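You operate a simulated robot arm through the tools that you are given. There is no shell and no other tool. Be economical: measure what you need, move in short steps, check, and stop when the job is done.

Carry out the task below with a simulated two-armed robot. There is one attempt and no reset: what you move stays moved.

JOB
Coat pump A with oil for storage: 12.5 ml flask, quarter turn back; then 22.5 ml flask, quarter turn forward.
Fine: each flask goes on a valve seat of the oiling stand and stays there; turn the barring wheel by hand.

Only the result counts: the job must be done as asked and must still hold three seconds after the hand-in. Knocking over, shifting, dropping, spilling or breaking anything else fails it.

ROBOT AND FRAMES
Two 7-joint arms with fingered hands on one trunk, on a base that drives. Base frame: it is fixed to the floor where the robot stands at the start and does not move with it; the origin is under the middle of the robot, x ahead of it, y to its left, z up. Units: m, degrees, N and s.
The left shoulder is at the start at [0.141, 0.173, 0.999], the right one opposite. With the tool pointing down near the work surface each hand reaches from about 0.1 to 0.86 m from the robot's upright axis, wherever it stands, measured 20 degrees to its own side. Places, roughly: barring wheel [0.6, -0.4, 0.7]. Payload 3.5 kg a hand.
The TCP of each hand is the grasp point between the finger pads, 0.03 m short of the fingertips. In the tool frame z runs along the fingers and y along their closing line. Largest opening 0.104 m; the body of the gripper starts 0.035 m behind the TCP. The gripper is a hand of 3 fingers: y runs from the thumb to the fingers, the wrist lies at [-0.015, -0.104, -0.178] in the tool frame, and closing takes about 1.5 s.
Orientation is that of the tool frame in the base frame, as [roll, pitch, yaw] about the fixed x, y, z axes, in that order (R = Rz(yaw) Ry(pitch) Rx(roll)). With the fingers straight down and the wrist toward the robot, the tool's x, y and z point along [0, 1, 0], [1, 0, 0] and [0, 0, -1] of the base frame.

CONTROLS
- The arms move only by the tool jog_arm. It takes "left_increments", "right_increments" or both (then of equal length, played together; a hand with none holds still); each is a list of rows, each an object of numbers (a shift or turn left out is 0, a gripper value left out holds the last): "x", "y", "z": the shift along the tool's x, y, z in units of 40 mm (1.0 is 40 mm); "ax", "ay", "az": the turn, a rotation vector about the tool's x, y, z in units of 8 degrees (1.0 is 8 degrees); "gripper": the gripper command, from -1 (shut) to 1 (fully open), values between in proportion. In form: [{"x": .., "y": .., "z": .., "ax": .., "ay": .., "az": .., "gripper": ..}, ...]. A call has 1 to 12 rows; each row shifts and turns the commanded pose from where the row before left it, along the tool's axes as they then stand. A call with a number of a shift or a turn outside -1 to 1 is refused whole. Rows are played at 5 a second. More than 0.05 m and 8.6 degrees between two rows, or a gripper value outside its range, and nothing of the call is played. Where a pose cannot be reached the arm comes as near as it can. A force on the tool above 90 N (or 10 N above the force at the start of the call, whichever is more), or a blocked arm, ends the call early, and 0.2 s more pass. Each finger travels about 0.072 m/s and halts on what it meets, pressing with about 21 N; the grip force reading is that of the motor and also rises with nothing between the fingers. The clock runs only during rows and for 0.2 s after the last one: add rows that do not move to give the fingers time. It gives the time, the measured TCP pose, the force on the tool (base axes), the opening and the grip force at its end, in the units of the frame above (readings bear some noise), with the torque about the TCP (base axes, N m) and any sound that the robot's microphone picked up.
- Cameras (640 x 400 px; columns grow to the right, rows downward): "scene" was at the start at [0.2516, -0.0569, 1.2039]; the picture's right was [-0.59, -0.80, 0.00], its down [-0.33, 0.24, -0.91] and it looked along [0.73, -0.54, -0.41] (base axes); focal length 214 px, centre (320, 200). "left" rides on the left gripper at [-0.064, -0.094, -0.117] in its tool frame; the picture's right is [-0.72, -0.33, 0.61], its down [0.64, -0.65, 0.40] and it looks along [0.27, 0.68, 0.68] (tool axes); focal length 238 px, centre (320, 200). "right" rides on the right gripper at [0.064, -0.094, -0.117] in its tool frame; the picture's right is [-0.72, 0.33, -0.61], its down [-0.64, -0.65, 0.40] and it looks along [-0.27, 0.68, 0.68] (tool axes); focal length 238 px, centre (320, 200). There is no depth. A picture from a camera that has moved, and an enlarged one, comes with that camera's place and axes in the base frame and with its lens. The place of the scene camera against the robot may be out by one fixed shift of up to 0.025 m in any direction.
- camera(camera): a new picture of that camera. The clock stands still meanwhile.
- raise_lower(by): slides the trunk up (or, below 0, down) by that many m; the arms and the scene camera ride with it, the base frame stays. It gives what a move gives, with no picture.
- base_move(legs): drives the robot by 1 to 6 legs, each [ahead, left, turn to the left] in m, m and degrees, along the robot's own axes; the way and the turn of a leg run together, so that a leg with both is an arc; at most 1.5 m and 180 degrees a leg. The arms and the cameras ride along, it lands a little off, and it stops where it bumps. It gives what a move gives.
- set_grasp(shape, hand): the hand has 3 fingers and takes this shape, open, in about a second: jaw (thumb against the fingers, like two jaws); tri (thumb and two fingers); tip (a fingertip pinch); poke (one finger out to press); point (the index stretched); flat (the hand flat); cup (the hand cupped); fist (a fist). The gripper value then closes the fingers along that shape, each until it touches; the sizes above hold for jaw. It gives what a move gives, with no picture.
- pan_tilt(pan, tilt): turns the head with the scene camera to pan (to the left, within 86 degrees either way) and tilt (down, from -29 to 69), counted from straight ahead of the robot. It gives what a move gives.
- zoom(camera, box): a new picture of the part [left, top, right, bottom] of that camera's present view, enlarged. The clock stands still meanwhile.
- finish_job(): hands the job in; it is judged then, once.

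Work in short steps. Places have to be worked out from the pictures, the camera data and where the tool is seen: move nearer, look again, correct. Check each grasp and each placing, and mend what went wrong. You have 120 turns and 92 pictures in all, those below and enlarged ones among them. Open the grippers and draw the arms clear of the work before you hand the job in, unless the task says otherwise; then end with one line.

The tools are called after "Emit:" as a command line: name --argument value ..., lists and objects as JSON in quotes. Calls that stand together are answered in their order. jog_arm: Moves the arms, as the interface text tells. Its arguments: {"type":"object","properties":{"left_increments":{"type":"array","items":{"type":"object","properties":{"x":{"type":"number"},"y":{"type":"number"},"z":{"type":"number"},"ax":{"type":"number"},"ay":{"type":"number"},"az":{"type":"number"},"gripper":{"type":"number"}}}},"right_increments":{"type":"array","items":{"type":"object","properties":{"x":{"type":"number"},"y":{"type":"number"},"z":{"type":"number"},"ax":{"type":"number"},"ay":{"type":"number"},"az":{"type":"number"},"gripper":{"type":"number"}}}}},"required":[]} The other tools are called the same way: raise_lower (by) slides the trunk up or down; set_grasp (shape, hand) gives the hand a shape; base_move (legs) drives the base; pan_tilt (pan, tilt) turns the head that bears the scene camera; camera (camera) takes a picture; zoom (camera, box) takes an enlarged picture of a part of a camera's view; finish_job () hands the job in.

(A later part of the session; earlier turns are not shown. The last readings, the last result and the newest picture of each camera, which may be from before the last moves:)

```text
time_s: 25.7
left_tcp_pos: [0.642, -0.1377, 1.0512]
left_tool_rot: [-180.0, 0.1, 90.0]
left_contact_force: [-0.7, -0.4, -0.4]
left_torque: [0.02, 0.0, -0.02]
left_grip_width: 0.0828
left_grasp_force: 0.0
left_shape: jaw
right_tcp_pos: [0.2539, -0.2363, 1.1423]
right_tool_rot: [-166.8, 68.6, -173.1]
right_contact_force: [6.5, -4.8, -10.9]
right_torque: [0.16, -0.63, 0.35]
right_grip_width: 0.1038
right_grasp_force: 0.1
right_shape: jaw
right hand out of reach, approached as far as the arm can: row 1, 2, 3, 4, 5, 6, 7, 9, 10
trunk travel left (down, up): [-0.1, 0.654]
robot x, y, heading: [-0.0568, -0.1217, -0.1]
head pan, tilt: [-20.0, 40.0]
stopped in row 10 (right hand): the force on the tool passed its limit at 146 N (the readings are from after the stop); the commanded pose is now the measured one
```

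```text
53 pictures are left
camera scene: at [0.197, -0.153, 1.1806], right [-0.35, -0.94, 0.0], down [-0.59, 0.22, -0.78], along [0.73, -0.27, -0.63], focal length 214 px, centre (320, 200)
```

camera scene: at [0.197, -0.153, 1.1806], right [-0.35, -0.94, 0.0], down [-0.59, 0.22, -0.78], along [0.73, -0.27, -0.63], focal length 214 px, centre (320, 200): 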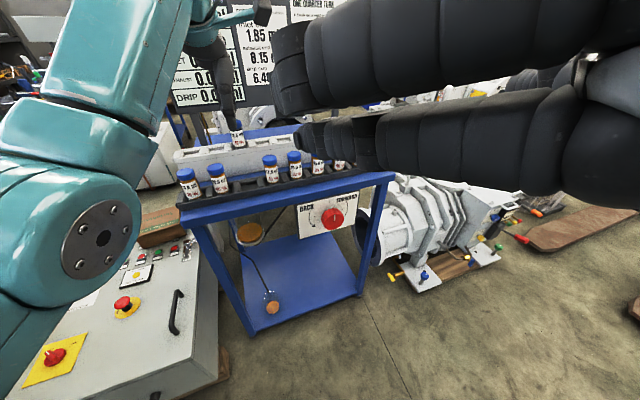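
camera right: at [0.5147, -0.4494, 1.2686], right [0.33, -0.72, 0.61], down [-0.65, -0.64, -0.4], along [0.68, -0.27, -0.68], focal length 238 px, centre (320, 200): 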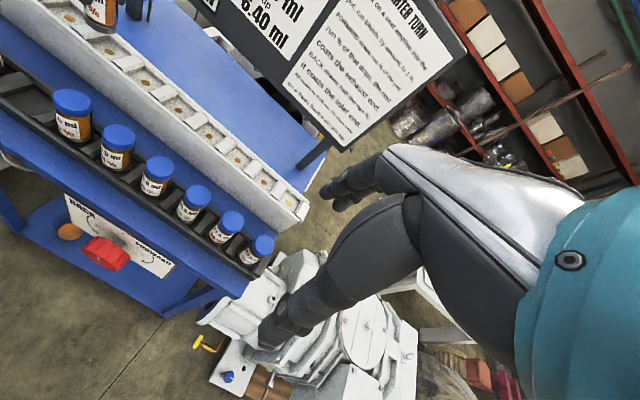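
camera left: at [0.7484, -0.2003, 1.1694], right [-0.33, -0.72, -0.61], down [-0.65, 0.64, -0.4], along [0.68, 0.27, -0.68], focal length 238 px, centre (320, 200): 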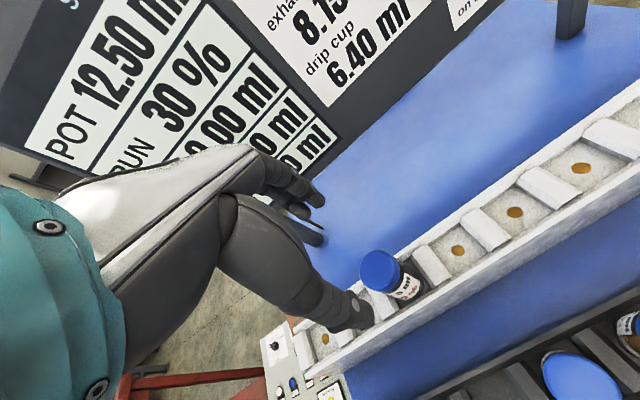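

That step was too long, so I repeat it with single-axis rows.

Emit:
jog_arm --right_increments '[{"y": -1}, {"y": -1}, {"y": -1}, {"y": -1}, {"x": 1}, {"x": 1}, {"x": 1}, {"x": 1}, {"x": 1}, {"x": 1}, {"z": 1}, {}]'

Emit:
camera --camera "scene"

```text
time_s: 26.3
left_tcp_pos: [0.6414, -0.1365, 1.0506]
left_tool_rot: [-179.9, -0.1, 90.0]
left_contact_force: [-0.1, -0.6, -0.7]
left_torque: [-0.01, 0.02, -0.03]
left_grip_width: 0.0828
left_grasp_force: 0.1
left_shape: jaw
right_tcp_pos: [0.2226, -0.2652, 1.1397]
right_tool_rot: [-163.4, 67.7, -172.1]
right_contact_force: [29.0, -9.6, -19.9]
right_torque: [-0.23, 0.08, -0.36]
right_grip_width: 0.1038
right_grasp_force: 0.0
right_shape: jaw
right hand out of reach, approached as far as the arm can: row 1, 2, 3
trunk travel left (down, up): [-0.1, 0.654]
robot x, y, heading: [-0.0613, -0.1207, -0.1]
head pan, tilt: [-20.0, 40.0]
stopped in row 3 (right hand): the force on the tool passed its limit at 94 N (the readings are from after the stop); the commanded pose is now the measured one
```

```text
52 pictures are left
camera scene: at [0.1959, -0.1558, 1.1809], right [-0.38, -0.92, 0.0], down [-0.58, 0.24, -0.78], along [0.72, -0.3, -0.63], focal length 214 px, centre (320, 200)
```

scene: 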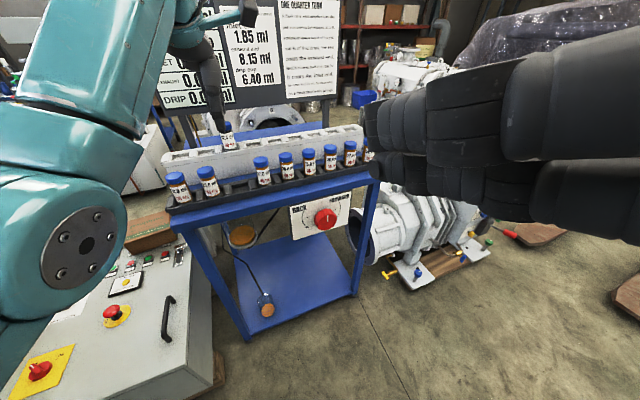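

The force pushes the hand toward +x, so it rests against the robot's body. Tool z points forward, right and down, so I advance along it.

Emit:
jog_arm --right_increments '[{"z": 0.5}, {"z": 1}, {"z": 1}, {"z": 1}, {"z": 1}, {}]'

Emit:
camera --camera "scene"

```text
time_s: 27.7
left_tcp_pos: [0.6422, -0.1376, 1.0516]
left_tool_rot: [-180.0, -0.1, 90.0]
left_contact_force: [0.0, -0.6, -0.2]
left_torque: [0.02, -0.01, 0.03]
left_grip_width: 0.0827
left_grasp_force: 0.1
left_shape: jaw
right_tcp_pos: [0.264, -0.2391, 1.141]
right_tool_rot: [-165.6, 67.8, -174.2]
right_contact_force: [0.0, 0.8, 0.2]
right_torque: [-0.04, 0.03, 0.04]
right_grip_width: 0.1038
right_grasp_force: 0.0
right_shape: jaw
right hand out of reach, approached as far as the arm can: row 1, 2, 3, 4, 5
trunk travel left (down, up): [-0.1, 0.654]
robot x, y, heading: [-0.0618, -0.1224, 0.1]
head pan, tilt: [-20.0, 40.0]
```

```text
51 pictures are left
camera scene: at [0.1964, -0.1521, 1.1791], right [-0.34, -0.94, 0.0], down [-0.6, 0.22, -0.77], along [0.72, -0.26, -0.64], focal length 214 px, centre (320, 200)
```

scene: 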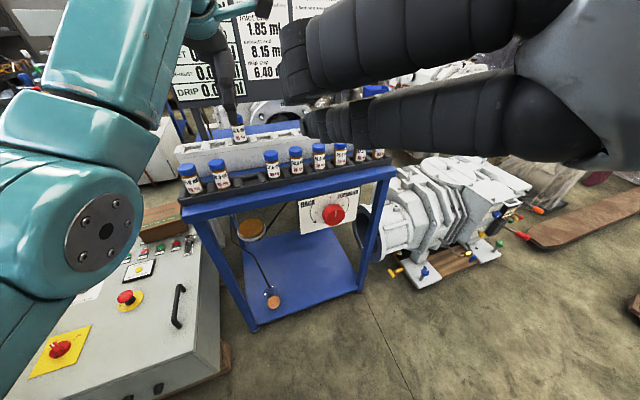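

The arm is stuck at a joint limit in this posture. I undo the turns, pitch first and then yaw, to get back to the good posture.

Emit:
jog_arm --right_increments '[{"ay": 0.9}, {"ay": 0.9}, {"ay": 0.9}, {"ay": 0.9}, {"ay": 0.9}, {"ay": 0.9}, {"ay": 0.9}, {"ay": 0.9}, {"ay": 0.9}, {}]'

Emit:
jog_arm --right_increments '[{"az": 0.9}, {"az": 0.9}, {"az": 0.9}, {"az": 0.9}, {"az": 0.9}, {"az": 0.9}, {"az": 0.9}, {"az": 0.9}, {"az": 0.9}, {"az": 0.9}, {"az": 0.9}, {}]'

```text
time_s: 29.9
left_tcp_pos: [0.6413, -0.1376, 1.0502]
left_tool_rot: [180.0, -0.1, 90.1]
left_contact_force: [1.3, -0.1, -0.9]
left_torque: [0.04, -0.02, 0.02]
left_grip_width: 0.0828
left_grasp_force: 0.0
left_shape: jaw
right_tcp_pos: [0.2639, -0.2399, 1.1405]
right_tool_rot: [-174.3, 3.8, 173.3]
right_contact_force: [-0.2, -0.7, 0.1]
right_torque: [0.02, 0.01, 0.01]
right_grip_width: 0.1038
right_grasp_force: 0.1
right_shape: jaw
trunk travel left (down, up): [-0.1, 0.654]
robot x, y, heading: [-0.0637, -0.1184, -0.1]
head pan, tilt: [-20.0, 40.0]
```

```text
time_s: 32.5
left_tcp_pos: [0.6416, -0.1371, 1.0496]
left_tool_rot: [179.9, 0.0, 90.0]
left_contact_force: [0.2, 0.1, 0.1]
left_torque: [0.0, 0.01, -0.01]
left_grip_width: 0.0829
left_grasp_force: 0.1
left_shape: jaw
right_tcp_pos: [0.2634, -0.2409, 1.1407]
right_tool_rot: [177.1, 6.3, 93.7]
right_contact_force: [0.6, -0.4, 0.6]
right_torque: [0.0, 0.0, 0.02]
right_grip_width: 0.1034
right_grasp_force: 0.0
right_shape: jaw
trunk travel left (down, up): [-0.1, 0.654]
robot x, y, heading: [-0.0604, -0.1216, -0.2]
head pan, tilt: [-20.0, 40.0]
```

The hand is back in the normal posture. I level it and move it low in front of the wheel, to about (0.44, -0.45, 0.95), before turning it again.

Emit:
jog_arm --right_increments '[{"ax": 0.42, "ay": 0.76, "az": 0.46}, {"x": -0.85, "y": 0.72, "z": 0.5}, {"x": -0.85, "y": 0.72, "z": 0.5}, {"x": -0.85, "y": 0.72, "z": 0.5}, {"x": -0.85, "y": 0.72, "z": 0.5}, {"x": -0.85, "y": 0.72, "z": 0.5}, {"x": -0.85, "y": 0.72, "z": 0.5}, {"z": 1}, {"z": 0.9}, {}]'

```text
time_s: 34.7
left_tcp_pos: [0.6411, -0.137, 1.0508]
left_tool_rot: [-180.0, 0.0, 90.0]
left_contact_force: [0.3, 0.5, 0.0]
left_torque: [-0.02, -0.02, -0.01]
left_grip_width: 0.0826
left_grasp_force: 0.1
left_shape: jaw
right_tcp_pos: [0.437, -0.4429, 0.9449]
right_tool_rot: [-179.6, 0.0, 90.3]
right_contact_force: [0.5, -0.2, 0.2]
right_torque: [-0.01, 0.0, 0.0]
right_grip_width: 0.1038
right_grasp_force: 0.0
right_shape: jaw
trunk travel left (down, up): [-0.1, 0.654]
robot x, y, heading: [-0.06, -0.1213, -0.1]
head pan, tilt: [-20.0, 40.0]
```

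The posture is good. Now I look at the wheel from this camera and from the scene camera.

Emit:
camera --camera "right"

Emit:
zoom --camera "scene" --box '[250, 140, 400, 250]'

```text
50 pictures are left
camera right: at [0.3447, -0.3791, 1.0615], right [0.33, -0.72, 0.61], down [-0.65, -0.64, -0.4], along [0.68, -0.27, -0.68], focal length 238 px, centre (320, 200)
```

right: 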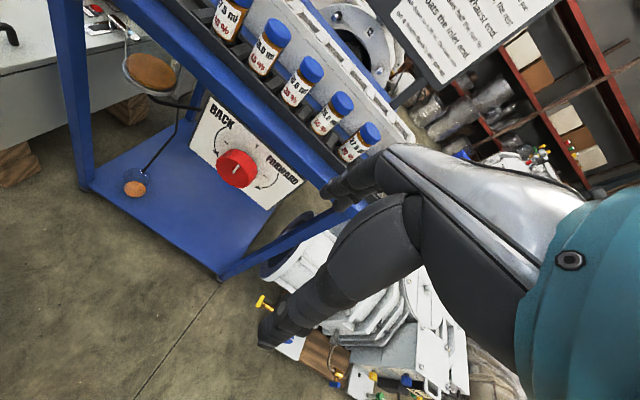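

```text
3.64 times, centred on (325, 195) of scene
camera zoom: at [0.1963, -0.1521, 1.1792], right [-0.34, -0.94, 0.0], down [-0.6, 0.22, -0.77], along [0.72, -0.26, -0.64], focal length 780 px, centre (302, 218)
```

zoom: 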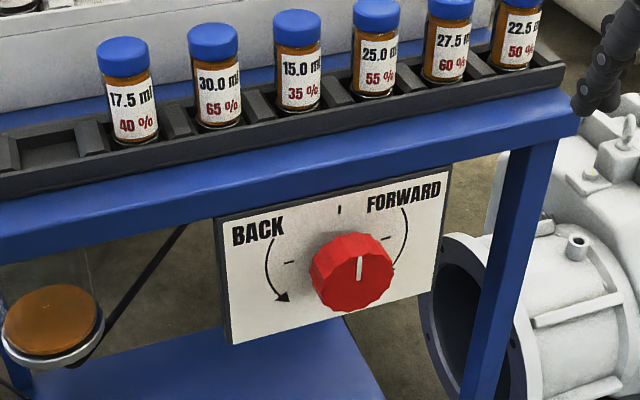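

The wheel's front centre comes out at about (0.611, -0.350, 0.718), diameter about 0.07 m, facing the robot. I yaw the hand 90° here.

Emit:
jog_arm --right_increments '[{"az": -0.9375}, {"az": -0.9375}, {"az": -0.9375}, {"az": -0.9375}, {"az": -0.9375}, {"az": -0.9375}, {"az": -0.9375}, {"az": -0.9375}, {"az": -0.9375}, {"az": -0.9375}, {"az": -0.9375}, {"az": -0.9375}]'

Emit:
jog_arm --right_increments '[{"x": -0.8, "z": 0.8}, {"x": -0.7, "z": 0.8}, {"z": 0.8}, {}]'

```text
time_s: 37.3
left_tcp_pos: [0.6406, -0.1369, 1.0511]
left_tool_rot: [180.0, 0.1, 90.0]
left_contact_force: [-0.2, -0.3, -0.7]
left_torque: [-0.02, -0.03, 0.03]
left_grip_width: 0.0829
left_grasp_force: 0.2
left_shape: jaw
right_tcp_pos: [0.3152, -0.2199, 0.9852]
right_tool_rot: [-177.9, -0.5, 173.8]
right_contact_force: [0.6, -0.1, 0.5]
right_torque: [-0.03, 0.0, -0.01]
right_grip_width: 0.1038
right_grasp_force: 0.0
right_shape: jaw
right hand out of reach, approached as far as the arm can: row 5, 6, 7, 8, 9, 10, 11, 12
trunk travel left (down, up): [-0.1, 0.654]
robot x, y, heading: [-0.0622, -0.1221, 0.1]
head pan, tilt: [-20.0, 40.0]
```

```text
time_s: 38.3
left_tcp_pos: [0.6421, -0.1365, 1.0496]
left_tool_rot: [180.0, -0.1, 90.0]
left_contact_force: [-0.9, 0.3, 0.0]
left_torque: [0.0, -0.01, -0.01]
left_grip_width: 0.083
left_grasp_force: 0.0
left_shape: jaw
right_tcp_pos: [0.3268, -0.187, 0.8944]
right_tool_rot: [-178.0, -0.5, 173.6]
right_contact_force: [0.1, 0.1, 0.5]
right_torque: [0.02, 0.01, 0.02]
right_grip_width: 0.104
right_grasp_force: 0.1
right_shape: jaw
right hand out of reach, approached as far as the arm can: row 1, 2, 3
trunk travel left (down, up): [-0.1, 0.654]
robot x, y, heading: [-0.0643, -0.1206, -0.1]
head pan, tilt: [-20.0, 40.0]
```

Yawing with the fingers down is limited by the wrist. I undo it and instead pitch the fingers forward first, to roll about the tool axis afterwards.

Emit:
jog_arm --right_increments '[{"az": 0.9375}, {"az": 0.9375}, {"az": 0.9375}, {"az": 0.9375}, {"az": 0.9375}, {"az": 0.9375}, {"az": 0.9375}, {"az": 0.9375}, {"az": 0.9375}, {"az": 0.9375}, {"az": 0.9375}, {"az": 0.9375}]'

Emit:
jog_arm --right_increments '[{"ax": -0.9375}, {"ax": -0.9375}, {"ax": -0.9375}, {"ax": -0.9375}, {"ax": -0.9375}, {"ax": -0.9375}, {}]'

```text
time_s: 40.9
left_tcp_pos: [0.6417, -0.1369, 1.05]
left_tool_rot: [180.0, -0.1, 90.0]
left_contact_force: [-0.2, 0.4, -0.1]
left_torque: [0.05, 0.01, -0.07]
left_grip_width: 0.083
left_grasp_force: 0.0
left_shape: jaw
right_tcp_pos: [0.37, -0.2336, 0.9325]
right_tool_rot: [-179.6, 2.1, 83.8]
right_contact_force: [-0.2, 0.9, 0.0]
right_torque: [-0.01, -0.02, 0.0]
right_grip_width: 0.1042
right_grasp_force: 0.0
right_shape: jaw
right hand out of reach, approached as far as the arm can: row 4, 5, 6, 8, 9, 10, 11
trunk travel left (down, up): [-0.1, 0.654]
robot x, y, heading: [-0.0619, -0.1229, -0.1]
head pan, tilt: [-20.0, 40.0]
```

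```text
time_s: 42.5
left_tcp_pos: [0.642, -0.1379, 1.051]
left_tool_rot: [179.9, 0.0, 89.9]
left_contact_force: [-0.5, 0.7, 1.1]
left_torque: [0.0, -0.02, -0.05]
left_grip_width: 0.0827
left_grasp_force: 0.1
left_shape: jaw
right_tcp_pos: [0.4744, -0.2403, 0.9724]
right_tool_rot: [135.6, 2.0, 83.8]
right_contact_force: [0.7, -0.9, 0.2]
right_torque: [-0.02, 0.01, 0.01]
right_grip_width: 0.1039
right_grasp_force: 0.0
right_shape: jaw
right hand out of reach, approached as far as the arm can: row 1, 2, 3, 4, 5, 6
trunk travel left (down, up): [-0.1, 0.654]
robot x, y, heading: [-0.0605, -0.1229, -0.2]
head pan, tilt: [-20.0, 40.0]
```

The pitch works: 45° so far. I continue to horizontal.

Emit:
jog_arm --right_increments '[{"ax": -0.9375}, {"ax": -0.9375}, {"ax": -0.9375}, {"ax": -0.9375}, {"ax": -0.9375}, {"ax": -0.9375}, {}]'

Emit:
camera --camera "scene"

```text
time_s: 44.1
left_tcp_pos: [0.6409, -0.1372, 1.0509]
left_tool_rot: [179.9, 0.0, 90.0]
left_contact_force: [0.4, 0.8, -0.5]
left_torque: [0.03, 0.0, 0.01]
left_grip_width: 0.0828
left_grasp_force: 0.0
left_shape: jaw
right_tcp_pos: [0.4367, -0.2746, 1.229]
right_tool_rot: [91.9, 1.9, 83.6]
right_contact_force: [0.1, -0.3, 0.2]
right_torque: [-0.01, 0.01, -0.01]
right_grip_width: 0.1039
right_grasp_force: 0.1
right_shape: jaw
right hand out of reach, approached as far as the arm can: row 1, 2, 3, 4, 5, 6
trunk travel left (down, up): [-0.1, 0.654]
robot x, y, heading: [-0.061, -0.1198, -0.2]
head pan, tilt: [-20.0, 40.0]
```

```text
48 pictures are left
camera scene: at [0.1966, -0.1521, 1.179], right [-0.34, -0.94, 0.0], down [-0.6, 0.22, -0.77], along [0.72, -0.26, -0.64], focal length 214 px, centre (320, 200)
```

scene: 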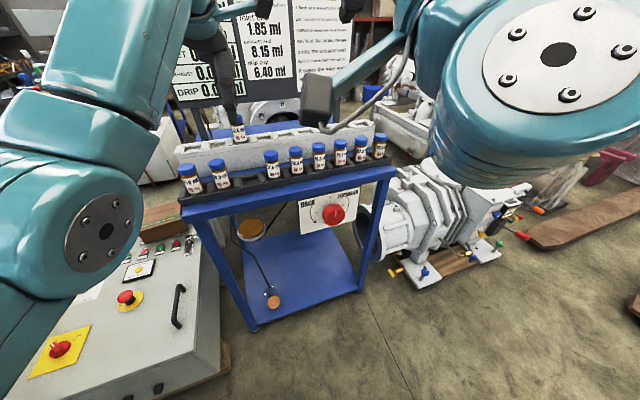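

Up here the fingers now point forward (+x), because a wrist-below pose is not reachable low down. I shift right, away from the head, and roll -90° so the wrist comes to the right.

Emit:
jog_arm --right_increments '[{"x": -1}, {"x": -1}, {"x": -1}, {"az": -0.9}, {"az": -0.9}, {"az": -0.9}, {"az": -0.9}, {"az": -0.9}, {"az": -0.9}, {}]'

Emit:
jog_arm --right_increments '[{"az": -0.9}, {"az": -0.9}, {"az": -0.9}, {"az": -0.9}, {"az": -0.9}, {"az": -0.9}, {}]'

```text
time_s: 46.3
left_tcp_pos: [0.6415, -0.1383, 1.0503]
left_tool_rot: [180.0, 0.0, 89.9]
left_contact_force: [-0.9, 0.6, -0.5]
left_torque: [-0.01, -0.03, 0.01]
left_grip_width: 0.0828
left_grasp_force: 0.1
left_shape: jaw
right_tcp_pos: [0.4225, -0.3169, 1.2629]
right_tool_rot: [94.3, 37.0, 87.8]
right_contact_force: [-0.8, 0.1, 0.2]
right_torque: [0.03, -0.02, 0.0]
right_grip_width: 0.1037
right_grasp_force: 0.0
right_shape: jaw
right hand out of reach, approached as far as the arm can: row 1, 2, 3, 4, 5
trunk travel left (down, up): [-0.1, 0.654]
robot x, y, heading: [-0.0595, -0.1238, -0.3]
head pan, tilt: [-20.0, 40.0]
```

```text
time_s: 47.9
left_tcp_pos: [0.641, -0.1381, 1.0508]
left_tool_rot: [180.0, 0.0, 90.0]
left_contact_force: [-0.1, 0.7, -0.6]
left_torque: [0.03, 0.02, -0.02]
left_grip_width: 0.0828
left_grasp_force: 0.0
left_shape: jaw
right_tcp_pos: [0.4235, -0.3184, 1.2621]
right_tool_rot: [109.3, 79.7, 104.2]
right_contact_force: [0.9, 0.9, -1.1]
right_torque: [0.01, 0.02, 0.01]
right_grip_width: 0.1037
right_grasp_force: 0.1
right_shape: jaw
trunk travel left (down, up): [-0.1, 0.654]
robot x, y, heading: [-0.0594, -0.1212, -0.1]
head pan, tilt: [-20.0, 40.0]
```

Rolling works up here: now about -80°, with the wrist to the right. I descend along tool x and watch reachability.

Emit:
jog_arm --right_increments '[{"az": -0.9, "x": 0.8}, {"az": -0.5, "x": 0.8}, {"x": 1}, {"x": 1}, {"x": 1}, {"x": 1}, {"x": 1}, {"x": 1}, {}]'

```text
time_s: 49.9
left_tcp_pos: [0.6417, -0.1386, 1.0505]
left_tool_rot: [180.0, 0.0, 89.9]
left_contact_force: [0.1, 0.1, 0.6]
left_torque: [-0.01, 0.03, -0.04]
left_grip_width: 0.083
left_grasp_force: 0.0
left_shape: jaw
right_tcp_pos: [0.4811, -0.3362, 1.0443]
right_tool_rot: [-156.8, 86.2, -161.6]
right_contact_force: [0.2, 1.0, 0.5]
right_torque: [0.0, 0.03, -0.01]
right_grip_width: 0.1038
right_grasp_force: 0.0
right_shape: jaw
right hand out of reach, approached as far as the arm can: row 4, 5, 6, 7, 8
trunk travel left (down, up): [-0.1, 0.654]
robot x, y, heading: [-0.0615, -0.1238, 0.1]
head pan, tilt: [-20.0, 40.0]
```

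The limit shows again at z≈1.04 in this roll. I roll on toward wrist-above and try lower again.

Emit:
jog_arm --right_increments '[{"az": -0.9}, {"az": -0.9}, {"az": -0.9}, {"az": -0.9}, {"az": -0.9}, {"az": -0.9}, {"az": -0.9}, {"az": -0.9}, {"az": -0.9}, {"az": -0.9}, {}]'

Emit:
camera --camera "scene"

```text
time_s: 52.3
left_tcp_pos: [0.6417, -0.1371, 1.0513]
left_tool_rot: [180.0, 0.0, 90.0]
left_contact_force: [-0.5, 1.1, 0.1]
left_torque: [-0.02, 0.01, 0.01]
left_grip_width: 0.0832
left_grasp_force: 0.1
left_shape: jaw
right_tcp_pos: [0.4729, -0.3364, 1.0309]
right_tool_rot: [-95.4, 49.3, -99.1]
right_contact_force: [-0.1, 0.3, 0.6]
right_torque: [0.01, 0.01, -0.02]
right_grip_width: 0.1037
right_grasp_force: 0.0
right_shape: jaw
right hand out of reach, approached as far as the arm can: row 6, 7, 8, 9, 10
trunk travel left (down, up): [-0.1, 0.654]
robot x, y, heading: [-0.0618, -0.1186, -0.0]
head pan, tilt: [-20.0, 40.0]
```

```text
47 pictures are left
camera scene: at [0.1964, -0.1521, 1.1791], right [-0.34, -0.94, 0.0], down [-0.6, 0.22, -0.77], along [0.72, -0.26, -0.64], focal length 214 px, centre (320, 200)
```

scene: 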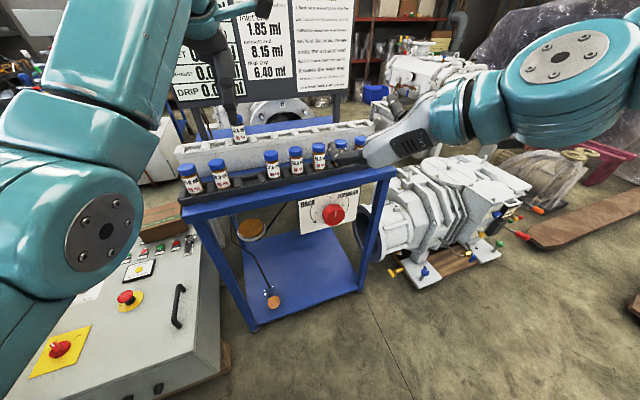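

The elbow is strongly bent because the robot stands too close. I drive back 0.1 m, reach the hand forward and then move it down, in base terms, with this roll (wrist up and right).

Emit:
base_move --legs '[[-0.12, 0, 0]]'

Emit:
jog_arm --right_increments '[{"z": 1}, {"z": 1}, {"z": 1}, {"z": 1}, {"x": 0.758, "y": 0.649}, {"x": 0.758, "y": 0.649}, {"x": 0.758, "y": 0.649}, {"x": 0.758, "y": 0.649}, {"x": 0.758, "y": 0.649}, {}]'

```text
time_s: 53.6
left_tcp_pos: [0.5216, -0.1368, 1.0515]
left_tool_rot: [-179.9, -0.1, 90.0]
left_contact_force: [0.1, 0.7, 0.2]
left_torque: [0.01, 0.0, 0.02]
left_grip_width: 0.0827
left_grasp_force: 0.0
left_shape: jaw
right_tcp_pos: [0.354, -0.3364, 1.0289]
right_tool_rot: [-95.2, 49.3, -99.0]
right_contact_force: [-0.6, -0.1, 0.3]
right_torque: [0.03, -0.03, 0.0]
right_grip_width: 0.1041
right_grasp_force: 0.1
right_shape: jaw
trunk travel left (down, up): [-0.1, 0.654]
robot x, y, heading: [-0.18, -0.1197, 0.0]
head pan, tilt: [-20.0, 40.0]
```

```text
time_s: 55.8
left_tcp_pos: [0.5211, -0.1372, 1.0505]
left_tool_rot: [179.9, -0.1, 90.0]
left_contact_force: [-0.1, -0.6, 0.7]
left_torque: [0.02, -0.01, -0.01]
left_grip_width: 0.0831
left_grasp_force: 0.1
left_shape: jaw
right_tcp_pos: [0.4324, -0.2997, 0.9816]
right_tool_rot: [-98.3, 53.0, -103.6]
right_contact_force: [-0.2, 0.8, -0.3]
right_torque: [-0.03, 0.01, -0.01]
right_grip_width: 0.104
right_grasp_force: 0.1
right_shape: jaw
right hand out of reach, approached as far as the arm can: row 1, 2, 3, 4, 5, 6, 7, 8, 9
trunk travel left (down, up): [-0.1, 0.654]
robot x, y, heading: [-0.1791, -0.1218, 0.1]
head pan, tilt: [-20.0, 40.0]
```

The pattern is clear: the forearm has to point roughly along tool y. Fingers forward at wheel height therefore need a raised trunk with the forearm hanging down (wrist above). I raise the trunk 0.25 m and tuck the left arm back and to the left.

Emit:
raise_lower --by 0.25

Emit:
jog_arm --left_increments '[{"y": -1}, {"y": -1}, {"y": -1}, {"y": -1}, {"y": -0.8, "x": 0.8}, {"x": 0.8, "y": -0.8}, {"x": 1}, {"x": 1}, {"x": 1}, {"x": 0.6}, {}]'

Emit:
jog_arm --right_increments '[{"az": -0.9}, {"az": -0.9}, {"az": -0.9}, {"az": -0.9}, {"az": -0.9}, {"az": -0.9}, {}]'

```text
time_s: 58.3
left_tcp_pos: [0.4364, -0.1371, 1.4135]
left_tool_rot: [169.3, 0.0, 90.0]
left_contact_force: [0.5, -0.5, 0.4]
left_torque: [-0.01, 0.01, 0.02]
left_grip_width: 0.0828
left_grasp_force: 0.1
left_shape: jaw
right_tcp_pos: [0.3339, -0.3002, 1.3573]
right_tool_rot: [-73.7, 53.8, -83.7]
right_contact_force: [0.3, -0.5, -0.4]
right_torque: [0.03, 0.0, 0.04]
right_grip_width: 0.1038
right_grasp_force: 0.1
right_shape: jaw
trunk travel left (down, up): [-0.35, 0.404]
robot x, y, heading: [-0.177, -0.1199, -0.2]
head pan, tilt: [-20.0, 40.0]
```

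```text
time_s: 60.7
left_tcp_pos: [0.2619, 0.0669, 1.3891]
left_tool_rot: [169.2, 0.0, 89.9]
left_contact_force: [0.7, -0.4, 0.1]
left_torque: [-0.03, -0.05, -0.02]
left_grip_width: 0.0832
left_grasp_force: 0.0
left_shape: jaw
left hand out of reach, approached as far as the arm can: row 2, 3
right_tcp_pos: [0.3321, -0.3004, 1.3558]
right_tool_rot: [-73.8, 53.7, -83.6]
right_contact_force: [-0.7, -0.1, -0.4]
right_torque: [0.0, 0.0, 0.01]
right_grip_width: 0.1039
right_grasp_force: 0.0
right_shape: jaw
trunk travel left (down, up): [-0.35, 0.404]
robot x, y, heading: [-0.1808, -0.1217, -0.2]
head pan, tilt: [-20.0, 40.0]
```

```text
time_s: 62.3
left_tcp_pos: [0.2607, 0.0676, 1.3889]
left_tool_rot: [169.3, 0.1, 90.0]
left_contact_force: [1.0, -0.1, -0.4]
left_torque: [-0.02, 0.0, 0.04]
left_grip_width: 0.0829
left_grasp_force: 0.1
left_shape: jaw
right_tcp_pos: [0.3337, -0.3015, 1.3557]
right_tool_rot: [-73.6, 53.8, -83.6]
right_contact_force: [-0.7, -0.3, 0.4]
right_torque: [-0.03, 0.03, -0.01]
right_grip_width: 0.1039
right_grasp_force: 0.0
right_shape: jaw
right hand out of reach, approached as far as the arm can: row 1, 2, 3, 4, 5, 6
trunk travel left (down, up): [-0.35, 0.404]
robot x, y, heading: [-0.1823, -0.1197, 0.0]
head pan, tilt: [-20.0, 40.0]
```

The trunk rise also leaned the torso back by 11°. The roll is blocked while the hand is high, so I descend first.

Emit:
jog_arm --right_increments '[{"x": 0.806, "y": 0.567, "z": -0.167}, {"x": 0.806, "y": 0.567, "z": -0.167}, {"x": 0.806, "y": 0.567, "z": -0.167}, {"x": 0.806, "y": 0.567, "z": -0.167}, {"x": 0.806, "y": 0.567, "z": -0.167}, {"x": 0.806, "y": 0.567, "z": -0.167}, {"x": 0.806, "y": 0.567, "z": -0.167}, {"x": 0.806, "y": 0.567, "z": -0.167}, {}]'

Emit:
pan_tilt --pan -25 --tilt 50

Emit:
camera --camera "scene"

```text
time_s: 64.3
left_tcp_pos: [0.2611, 0.0679, 1.3896]
left_tool_rot: [169.2, 0.1, 90.1]
left_contact_force: [0.2, 0.4, -0.1]
left_torque: [0.0, -0.02, -0.01]
left_grip_width: 0.083
left_grasp_force: 0.0
left_shape: jaw
right_tcp_pos: [0.287, -0.2548, 1.2855]
right_tool_rot: [-74.0, 54.1, -84.3]
right_contact_force: [-0.5, -0.1, -0.4]
right_torque: [-0.01, 0.0, 0.01]
right_grip_width: 0.1037
right_grasp_force: 0.0
right_shape: jaw
right hand out of reach, approached as far as the arm can: row 1, 2, 3, 4, 5, 6, 7, 8
trunk travel left (down, up): [-0.35, 0.404]
robot x, y, heading: [-0.1788, -0.1213, -0.2]
head pan, tilt: [-20.0, 40.0]
```

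```text
time_s: 65.1
left_tcp_pos: [0.2612, 0.0671, 1.389]
left_tool_rot: [169.2, 0.1, 89.9]
left_contact_force: [0.1, -0.9, 0.2]
left_torque: [-0.01, -0.02, 0.04]
left_grip_width: 0.0833
left_grasp_force: 0.0
left_shape: jaw
right_tcp_pos: [0.2847, -0.2559, 1.285]
right_tool_rot: [-74.0, 54.0, -84.3]
right_contact_force: [0.9, 0.4, 0.0]
right_torque: [-0.02, 0.01, 0.01]
right_grip_width: 0.1037
right_grasp_force: 0.0
right_shape: jaw
trunk travel left (down, up): [-0.35, 0.404]
robot x, y, heading: [-0.1803, -0.1225, -0.3]
head pan, tilt: [-25.0, 50.0]
```

```text
46 pictures are left
camera scene: at [-0.048, -0.1553, 1.4233], right [-0.42, -0.91, 0.0], down [-0.69, 0.32, -0.64], along [0.58, -0.27, -0.77], focal length 214 px, centre (320, 200)
```

scene: 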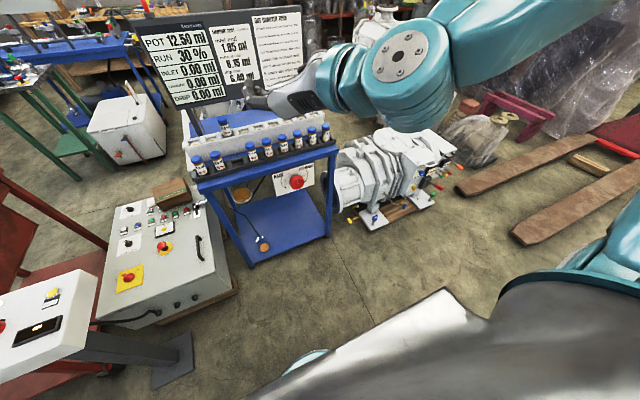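

The arms favour tool y along the forearm. So a better stance is the robot facing along the panel (+y) with the fingers rolled sideways toward the wheel. I bring the trunk back down and test that sideways roll with both hands in free space.

Emit:
raise_lower --by -0.25

Emit:
jog_arm --left_increments '[{"ay": -0.9375}, {"ay": -0.9375}, {"ay": -0.9375}, {"ay": -0.9375}, {"ay": -0.9375}, {"ay": -0.9375}, {"ay": -0.9375}, {"ay": -0.9375}, {"ay": -0.9375}, {"ay": -0.9375}, {"ay": -0.9375}, {"ay": -0.9375}]'

Emit:
jog_arm --right_increments '[{"ax": 0.756, "ay": 0.532, "az": -0.157}, {"ax": 0.756, "ay": 0.532, "az": -0.157}, {"ax": 0.756, "ay": 0.532, "az": -0.157}, {"ax": 0.756, "ay": 0.532, "az": -0.157}, {"ax": 0.756, "ay": 0.532, "az": -0.157}, {"ax": 0.756, "ay": 0.532, "az": -0.157}, {"ax": 0.756, "ay": 0.532, "az": -0.157}, {"ax": 0.756, "ay": 0.532, "az": -0.157}, {"ax": 0.756, "ay": 0.532, "az": -0.157}, {"ax": 0.756, "ay": 0.532, "az": -0.157}, {"ax": 0.756, "ay": 0.532, "az": -0.157}, {"ax": 0.756, "ay": 0.532, "az": -0.157}]'

```text
time_s: 67.6
left_tcp_pos: [0.2623, 0.0687, 1.1396]
left_tool_rot: [169.1, 0.1, 90.0]
left_contact_force: [0.2, -0.3, 0.7]
left_torque: [0.0, -0.02, 0.01]
left_grip_width: 0.083
left_grasp_force: 0.0
left_shape: jaw
right_tcp_pos: [0.3686, -0.2558, 0.9248]
right_tool_rot: [-98.7, 52.9, -104.2]
right_contact_force: [-0.2, 0.1, 0.6]
right_torque: [0.01, 0.01, 0.03]
right_grip_width: 0.1038
right_grasp_force: 0.0
right_shape: jaw
trunk travel left (down, up): [-0.1, 0.654]
robot x, y, heading: [-0.1834, -0.1186, 0.2]
head pan, tilt: [-25.0, 50.0]
```

```text
time_s: 70.2
left_tcp_pos: [0.2608, 0.0672, 1.1398]
left_tool_rot: [89.3, 79.1, -0.7]
left_contact_force: [-0.1, 0.4, 1.1]
left_torque: [-0.01, 0.02, 0.05]
left_grip_width: 0.0829
left_grasp_force: 0.0
left_shape: jaw
right_tcp_pos: [0.3674, -0.2567, 0.9252]
right_tool_rot: [-98.8, 52.9, -104.3]
right_contact_force: [0.8, 0.6, -0.2]
right_torque: [0.01, 0.02, 0.02]
right_grip_width: 0.1036
right_grasp_force: 0.1
right_shape: jaw
trunk travel left (down, up): [-0.1, 0.654]
robot x, y, heading: [-0.1783, -0.118, 0.1]
head pan, tilt: [-25.0, 50.0]
```

```text
time_s: 72.8
left_tcp_pos: [0.2619, 0.0691, 1.1398]
left_tool_rot: [89.7, 79.2, -0.3]
left_contact_force: [0.5, 0.5, 0.5]
left_torque: [-0.01, -0.01, 0.0]
left_grip_width: 0.0829
left_grasp_force: 0.0
left_shape: jaw
right_tcp_pos: [0.3421, -0.5, 0.8917]
right_tool_rot: [-76.1, 38.8, -175.7]
right_contact_force: [-0.8, -0.5, -0.4]
right_torque: [-0.05, -0.02, -0.02]
right_grip_width: 0.1038
right_grasp_force: 0.0
right_shape: jaw
right hand out of reach, approached as far as the arm can: row 1, 2, 3, 4, 5, 6, 7, 8, 9, 10, 11, 12
trunk travel left (down, up): [-0.1, 0.654]
robot x, y, heading: [-0.1772, -0.1219, -0.3]
head pan, tilt: [-25.0, 50.0]
```

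The left hand rolls inward without trouble. So I will stand on the right, heading about 60° left, and turn the wheel with the left hand, with the fingers toward robot-right and the forearm along tool y. First I raise the right hand and return it to the fingers-down pose.

Emit:
jog_arm --right_increments '[{"x": -0.626, "y": -0.756, "z": 0.189}, {"x": -0.626, "y": -0.756, "z": 0.189}, {"x": -0.626, "y": -0.756, "z": 0.189}, {"x": -0.626, "y": -0.756, "z": 0.189}, {}]'

Emit:
jog_arm --right_increments '[{"ax": -0.728, "ay": 0.585, "az": -0.074}, {"ax": -0.728, "ay": 0.585, "az": -0.074}, {"ax": -0.728, "ay": 0.585, "az": -0.074}, {"ax": -0.728, "ay": 0.585, "az": -0.074}, {"ax": -0.728, "ay": 0.585, "az": -0.074}, {"ax": -0.728, "ay": 0.585, "az": -0.074}, {"ax": -0.728, "ay": 0.585, "az": -0.074}, {"ax": -0.728, "ay": 0.585, "az": -0.074}, {"ax": -0.728, "ay": 0.585, "az": -0.074}, {"ax": -0.728, "ay": 0.585, "az": -0.074}, {"ax": -0.728, "ay": 0.585, "az": -0.074}, {}]'

```text
time_s: 74.0
left_tcp_pos: [0.2609, 0.0674, 1.1387]
left_tool_rot: [90.4, 79.2, 0.4]
left_contact_force: [0.0, -0.1, 0.4]
left_torque: [-0.01, 0.02, 0.01]
left_grip_width: 0.083
left_grasp_force: 0.0
left_shape: jaw
right_tcp_pos: [0.2892, -0.4972, 0.9734]
right_tool_rot: [-76.0, 38.9, -175.7]
right_contact_force: [0.3, -0.6, 0.8]
right_torque: [0.02, -0.04, 0.0]
right_grip_width: 0.1038
right_grasp_force: 0.0
right_shape: jaw
right hand out of reach, approached as far as the arm can: row 1, 2, 3, 4
trunk travel left (down, up): [-0.1, 0.654]
robot x, y, heading: [-0.1804, -0.1201, -0.2]
head pan, tilt: [-25.0, 50.0]
```

```text
time_s: 76.6
left_tcp_pos: [0.2615, 0.0695, 1.1392]
left_tool_rot: [90.1, 79.2, 0.1]
left_contact_force: [0.0, 0.1, -0.1]
left_torque: [-0.01, -0.01, -0.05]
left_grip_width: 0.0832
left_grasp_force: 0.0
left_shape: jaw
right_tcp_pos: [0.2199, -0.4478, 0.9305]
right_tool_rot: [-136.6, 26.4, 152.5]
right_contact_force: [-0.4, 0.2, 0.3]
right_torque: [-0.01, 0.02, 0.03]
right_grip_width: 0.1039
right_grasp_force: 0.0
right_shape: jaw
right hand out of reach, approached as far as the arm can: row 1, 2, 3, 4, 5, 6, 7, 8, 9, 10, 11
trunk travel left (down, up): [-0.1, 0.654]
robot x, y, heading: [-0.1777, -0.1219, -0.1]
head pan, tilt: [-25.0, 50.0]
```

The hand is partway back. The remaining rotation to the default pose is 70° about tool axis (-0.34, 0.64, 0.69), which I apply now.

Emit:
jog_arm --right_increments '[{"ax": -0.302, "ay": 0.562, "az": 0.607}, {"ax": -0.302, "ay": 0.562, "az": 0.607}, {"ax": -0.302, "ay": 0.562, "az": 0.607}, {"ax": -0.302, "ay": 0.562, "az": 0.607}, {"ax": -0.302, "ay": 0.562, "az": 0.607}, {"ax": -0.302, "ay": 0.562, "az": 0.607}, {"ax": -0.302, "ay": 0.562, "az": 0.607}, {"ax": -0.302, "ay": 0.562, "az": 0.607}, {"ax": -0.302, "ay": 0.562, "az": 0.607}, {"ax": -0.302, "ay": 0.562, "az": 0.607}, {}]'

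Emit:
jog_arm --right_increments '[{"z": -1}, {"z": -1}, {"z": -1}, {"z": -1}, {"z": -1}, {"z": -0.8}, {}]'

```text
time_s: 79.0
left_tcp_pos: [0.2616, 0.0682, 1.139]
left_tool_rot: [89.7, 79.2, -0.4]
left_contact_force: [-0.3, -0.7, 0.0]
left_torque: [0.02, -0.02, -0.01]
left_grip_width: 0.0833
left_grasp_force: 0.0
left_shape: jaw
right_tcp_pos: [0.2354, -0.4569, 0.9415]
right_tool_rot: [179.9, -0.3, 89.9]
right_contact_force: [-0.4, -0.7, -0.1]
right_torque: [0.01, 0.0, -0.03]
right_grip_width: 0.1038
right_grasp_force: 0.1
right_shape: jaw
right hand out of reach, approached as far as the arm can: row 7, 8, 9, 10
trunk travel left (down, up): [-0.1, 0.654]
robot x, y, heading: [-0.1789, -0.1214, -0.1]
head pan, tilt: [-25.0, 50.0]
```

```text
time_s: 80.6
left_tcp_pos: [0.2616, 0.0674, 1.1388]
left_tool_rot: [90.1, 79.2, 0.2]
left_contact_force: [-0.2, -0.9, 0.1]
left_torque: [-0.01, 0.0, 0.01]
left_grip_width: 0.0832
left_grasp_force: 0.0
left_shape: jaw
right_tcp_pos: [0.2338, -0.4579, 1.1739]
right_tool_rot: [179.8, -0.1, 89.9]
right_contact_force: [0.2, 0.1, 0.4]
right_torque: [-0.01, 0.0, 0.0]
right_grip_width: 0.104
right_grasp_force: 0.1
right_shape: jaw
trunk travel left (down, up): [-0.1, 0.654]
robot x, y, heading: [-0.1773, -0.1204, -0.1]
head pan, tilt: [-25.0, 50.0]
```

The right hand is safe in the default pose. I drive 0.68 m right and turn 60° left, then look before closing in.

Emit:
base_move --legs '[[0, -0.68, 0], [0, 0, 60]]'

Emit:
pan_tilt --pan -40 --tilt 50

Emit:
camera --camera "scene"

```text
time_s: 87.0
left_tcp_pos: [-0.1227, -0.315, 1.1397]
left_tool_rot: [90.1, 79.3, 60.5]
left_contact_force: [0.0, 0.5, 0.2]
left_torque: [0.02, 0.0, -0.01]
left_grip_width: 0.0829
left_grasp_force: 0.0
left_shape: jaw
right_tcp_pos: [0.3191, -0.5988, 1.1745]
right_tool_rot: [179.8, -0.1, 150.5]
right_contact_force: [-0.5, 0.1, 0.8]
right_torque: [0.04, -0.03, 0.03]
right_grip_width: 0.1039
right_grasp_force: 0.0
right_shape: jaw
trunk travel left (down, up): [-0.1, 0.654]
robot x, y, heading: [-0.1809, -0.7909, 60.1]
head pan, tilt: [-25.0, 50.0]
```

```text
time_s: 87.8
left_tcp_pos: [-0.1237, -0.3168, 1.1389]
left_tool_rot: [89.9, 79.2, 60.2]
left_contact_force: [-1.0, -0.1, -0.3]
left_torque: [-0.02, -0.02, -0.01]
left_grip_width: 0.083
left_grasp_force: 0.1
left_shape: jaw
right_tcp_pos: [0.3193, -0.5996, 1.1741]
right_tool_rot: [179.8, -0.1, 150.4]
right_contact_force: [-0.5, 0.5, -0.6]
right_torque: [-0.02, 0.04, 0.03]
right_grip_width: 0.104
right_grasp_force: 0.0
right_shape: jaw
trunk travel left (down, up): [-0.1, 0.654]
robot x, y, heading: [-0.1749, -0.7952, 60.3]
head pan, tilt: [-40.0, 50.0]
```

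```text
45 pictures are left
camera scene: at [-0.0127, -0.6235, 1.1649], right [0.35, -0.94, 0.0], down [-0.72, -0.27, -0.64], along [0.6, 0.22, -0.77], focal length 214 px, centre (320, 200)
```

scene: 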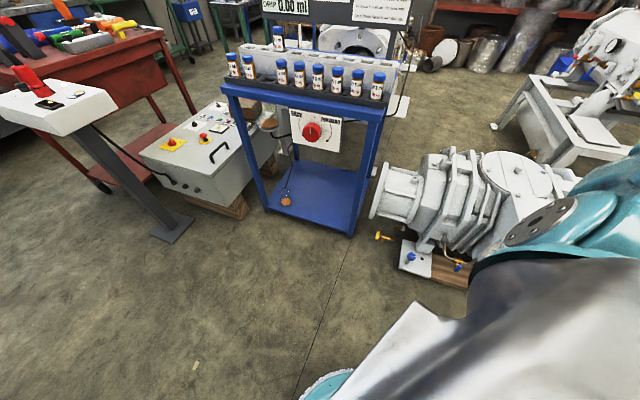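

There is space enough: the pump plate corner is at about (0.59, -0.88). I drive to about (0.2, -0.8).

Emit:
base_move --legs '[[0.19, -0.325, 0]]'

Emit:
pan_tilt --pan -20 --tilt 45

Emit:
camera --camera "scene"

```text
time_s: 90.2
left_tcp_pos: [0.2522, -0.3097, 1.1397]
left_tool_rot: [89.7, 79.2, 60.1]
left_contact_force: [-0.4, 0.3, -0.5]
left_torque: [0.0, 0.0, 0.0]
left_grip_width: 0.0828
left_grasp_force: 0.0
left_shape: jaw
right_tcp_pos: [0.6957, -0.5911, 1.1736]
right_tool_rot: [179.7, -0.1, 150.5]
right_contact_force: [0.4, -0.8, 1.6]
right_torque: [0.01, 0.03, 0.01]
right_grip_width: 0.1039
right_grasp_force: 0.2
right_shape: jaw
trunk travel left (down, up): [-0.1, 0.654]
robot x, y, heading: [0.1984, -0.7847, 60.4]
head pan, tilt: [-40.0, 50.0]
```

```text
time_s: 91.0
left_tcp_pos: [0.2524, -0.3105, 1.1383]
left_tool_rot: [90.0, 79.2, 60.5]
left_contact_force: [0.4, 0.0, 0.1]
left_torque: [0.02, 0.02, 0.02]
left_grip_width: 0.0828
left_grasp_force: 0.0
left_shape: jaw
right_tcp_pos: [0.6964, -0.5934, 1.1734]
right_tool_rot: [179.8, -0.2, 150.6]
right_contact_force: [0.1, 0.4, 1.1]
right_torque: [0.0, 0.02, -0.02]
right_grip_width: 0.1036
right_grasp_force: 0.0
right_shape: jaw
trunk travel left (down, up): [-0.1, 0.654]
robot x, y, heading: [0.1988, -0.79, 60.7]
head pan, tilt: [-20.0, 45.0]
```

```text
44 pictures are left
camera scene: at [0.3534, -0.591, 1.1718], right [0.65, -0.76, 0.0], down [-0.54, -0.46, -0.71], along [0.54, 0.46, -0.71], focal length 214 px, centre (320, 200)
```

scene: 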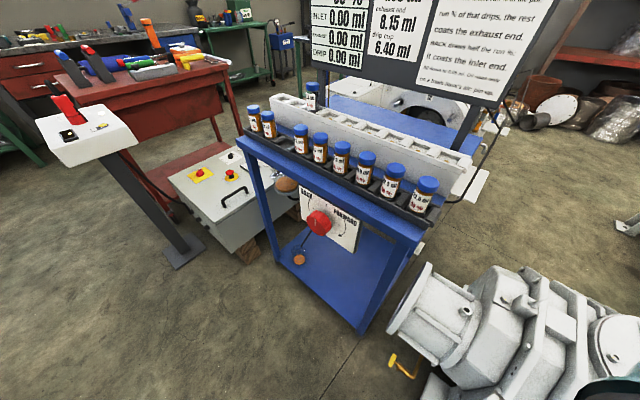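

The path is open. I yaw the left hand 30° so its fingers point along +x, move forward, and lower toward wheel height.

Emit:
jog_arm --left_increments '[{"ax": -0.905, "ay": 0.172, "gripper": 1}, {"ax": -0.905, "ay": 0.172}, {"ax": -0.905, "ay": 0.172}, {"ax": -0.905, "ay": 0.172}, {"z": 0.8}, {"z": 0.8}, {"z": 0.8}, {"z": 0.8}, {"z": 0.8}, {}]'

Emit:
jog_arm --left_increments '[{"x": 0.982, "y": -0.187}, {"x": 0.982, "y": -0.187}, {"x": 0.982, "y": -0.187}, {"x": 0.982, "y": -0.187}, {"x": 0.982, "y": -0.187}, {"x": 0.982, "y": -0.187}, {"x": 0.982, "y": -0.187}, {"x": 0.982, "y": -0.187}, {}]'

```text
time_s: 93.2
left_tcp_pos: [0.4125, -0.259, 1.1725]
left_tool_rot: [89.8, 79.2, 89.7]
left_contact_force: [0.2, -0.4, 0.6]
left_torque: [0.0, -0.01, 0.03]
left_grip_width: 0.1035
left_grasp_force: 0.1
left_shape: jaw
left hand out of reach, approached as far as the arm can: row 2, 3, 4
right_tcp_pos: [0.696, -0.5918, 1.1744]
right_tool_rot: [179.8, -0.1, 150.4]
right_contact_force: [-0.6, -0.1, 0.1]
right_torque: [0.0, -0.05, -0.01]
right_grip_width: 0.1035
right_grasp_force: 0.1
right_shape: jaw
trunk travel left (down, up): [-0.1, 0.654]
robot x, y, heading: [0.2011, -0.7896, 60.7]
head pan, tilt: [-20.0, 45.0]
```

```text
time_s: 95.2
left_tcp_pos: [0.4119, -0.2569, 0.8521]
left_tool_rot: [89.7, 79.2, 89.7]
left_contact_force: [0.6, -0.1, -0.4]
left_torque: [-0.02, 0.04, 0.0]
left_grip_width: 0.1036
left_grasp_force: 0.2
left_shape: jaw
right_tcp_pos: [0.6966, -0.5909, 1.1752]
right_tool_rot: [179.8, -0.1, 150.5]
right_contact_force: [-0.4, 0.0, -0.2]
right_torque: [0.01, -0.01, 0.01]
right_grip_width: 0.1038
right_grasp_force: 0.0
right_shape: jaw
trunk travel left (down, up): [-0.1, 0.654]
robot x, y, heading: [0.201, -0.7899, 60.7]
head pan, tilt: [-20.0, 45.0]
```

The pose follows exactly. I continue to the pre-grasp point, about (0.50, -0.35, 0.718).

Emit:
jog_arm --left_increments '[{"x": 0.982, "y": -0.187}, {"x": 0.982, "y": -0.187}, {"x": 0.982, "y": -0.187}, {"x": 0.34, "y": -0.06}, {"y": -0.78, "x": -0.15}, {"y": -0.78, "x": -0.15}, {"y": -0.72, "x": -0.14}, {"z": 1}, {"z": 1}, {}]'

Emit:
camera --camera "left"

Emit:
camera --camera "scene"

```text
time_s: 97.4
left_tcp_pos: [0.4917, -0.3502, 0.7195]
left_tool_rot: [89.6, 79.1, 89.6]
left_contact_force: [0.2, 0.1, 0.1]
left_torque: [0.04, 0.03, 0.03]
left_grip_width: 0.1044
left_grasp_force: 0.1
left_shape: jaw
right_tcp_pos: [0.6973, -0.592, 1.1751]
right_tool_rot: [179.8, 0.0, 150.5]
right_contact_force: [-0.2, -0.4, 0.2]
right_torque: [-0.01, 0.0, 0.01]
right_grip_width: 0.1034
right_grasp_force: 0.0
right_shape: jaw
trunk travel left (down, up): [-0.1, 0.654]
robot x, y, heading: [0.2015, -0.7869, 60.8]
head pan, tilt: [-20.0, 45.0]
```

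```text
43 pictures are left
camera left: at [0.3765, -0.4547, 0.766], right [0.61, -0.46, 0.65], down [0.4, -0.52, -0.75], along [0.68, 0.72, -0.13], focal length 238 px, centre (320, 200)
```

left: 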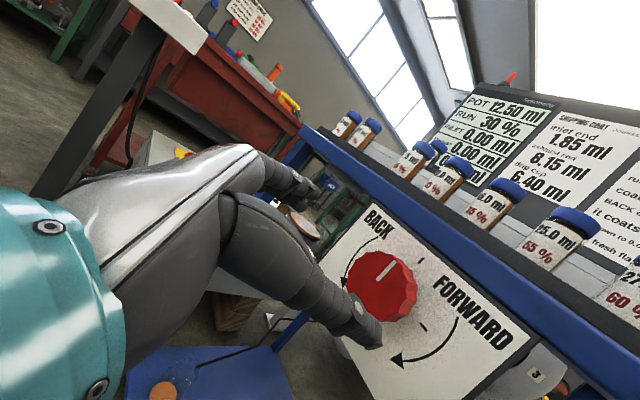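

```text
42 pictures are left
camera scene: at [0.3533, -0.591, 1.1719], right [0.65, -0.76, 0.0], down [-0.54, -0.46, -0.71], along [0.54, 0.46, -0.71], focal length 214 px, centre (320, 200)
```

scene: 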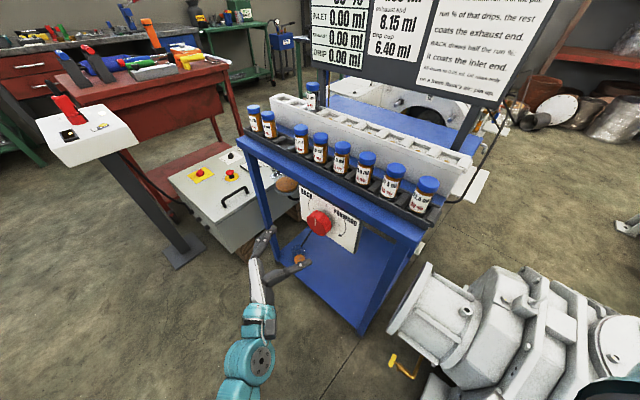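

The left camera puts the wheel centre at about (0.611, -0.352, 0.712). I advance to just before the face and check alignment.

Emit:
jog_arm --left_increments '[{"x": 0.15, "y": -0.09}, {"z": 0.9}, {"z": 0.9}, {}]'

Emit:
camera --camera "left"

Emit:
zoom --camera "scene" --box '[230, 170, 380, 300]'

```text
time_s: 98.6
left_tcp_pos: [0.5368, -0.3402, 0.6782]
left_tool_rot: [110.9, 75.3, 110.0]
left_contact_force: [-0.5, 1.1, 0.3]
left_torque: [0.02, -0.02, -0.01]
left_grip_width: 0.1037
left_grasp_force: 0.0
left_shape: jaw
right_tcp_pos: [0.6952, -0.5929, 1.1736]
right_tool_rot: [179.8, -0.1, 150.5]
right_contact_force: [-0.3, -0.7, -0.8]
right_torque: [0.04, 0.01, -0.03]
right_grip_width: 0.1037
right_grasp_force: 0.0
right_shape: jaw
trunk travel left (down, up): [-0.1, 0.654]
robot x, y, heading: [0.1986, -0.785, 60.6]
head pan, tilt: [-20.0, 45.0]
stopped in row 4 (left hand): the arm was blocked; the commanded pose is now the measured one
```

```text
41 pictures are left
camera left: at [0.425, -0.4462, 0.7302], right [0.66, -0.49, 0.56], down [0.33, -0.48, -0.81], along [0.67, 0.73, -0.16], focal length 238 px, centre (320, 200)
```

left: 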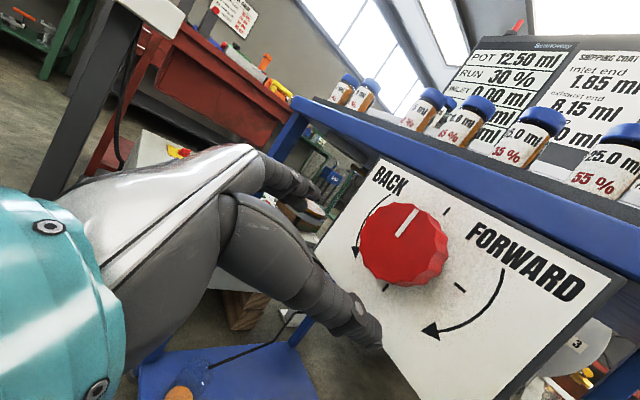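

```text
3.08 times, centred on (305, 235) of scene
camera zoom: at [0.3533, -0.5909, 1.1719], right [0.65, -0.76, 0.0], down [-0.54, -0.46, -0.71], along [0.54, 0.46, -0.71], focal length 660 px, centre (366, 92)
```

zoom: 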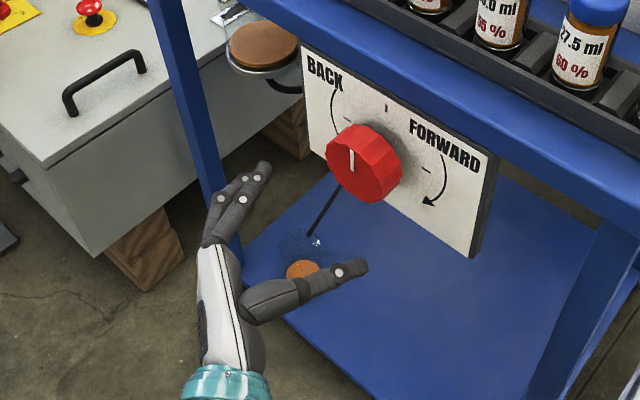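

The arm was blocked 4 cm low, so the elbow probably met the robot itself. Instead of reaching, I back the hand off a little, raise it, and let the base bring it closer.

Emit:
jog_arm --left_increments '[{"z": -0.8}, {"x": -0.7, "y": 0.17}, {}]'

Emit:
base_move --legs '[[0.1, -0.05, 0]]'

```text
time_s: 99.4
left_tcp_pos: [0.5056, -0.3384, 0.7095]
left_tool_rot: [111.9, 74.8, 110.9]
left_contact_force: [0.5, 0.2, 0.3]
left_torque: [0.02, -0.01, 0.01]
left_grip_width: 0.1036
left_grasp_force: 0.1
left_shape: jaw
right_tcp_pos: [0.6951, -0.5925, 1.173]
right_tool_rot: [179.7, -0.2, 150.6]
right_contact_force: [0.5, 0.3, -0.1]
right_torque: [-0.02, -0.01, 0.01]
right_grip_width: 0.1037
right_grasp_force: 0.1
right_shape: jaw
trunk travel left (down, up): [-0.1, 0.654]
robot x, y, heading: [0.1999, -0.7861, 60.4]
head pan, tilt: [-20.0, 45.0]
```

```text
time_s: 100.6
left_tcp_pos: [0.59, -0.2709, 0.7095]
left_tool_rot: [110.8, 75.0, 110.7]
left_contact_force: [-61.7, 18.2, 16.3]
left_torque: [-0.84, 0.99, -4.67]
left_grip_width: 0.104
left_grasp_force: 0.0
left_shape: jaw
right_tcp_pos: [0.7824, -0.5281, 1.1771]
right_tool_rot: [179.7, 0.1, 150.6]
right_contact_force: [-0.5, -0.5, -0.3]
right_torque: [0.02, 0.01, -0.01]
right_grip_width: 0.1041
right_grasp_force: 0.1
right_shape: jaw
trunk travel left (down, up): [-0.1, 0.654]
robot x, y, heading: [0.2933, -0.7258, 60.9]
head pan, tilt: [-20.0, 45.0]
```

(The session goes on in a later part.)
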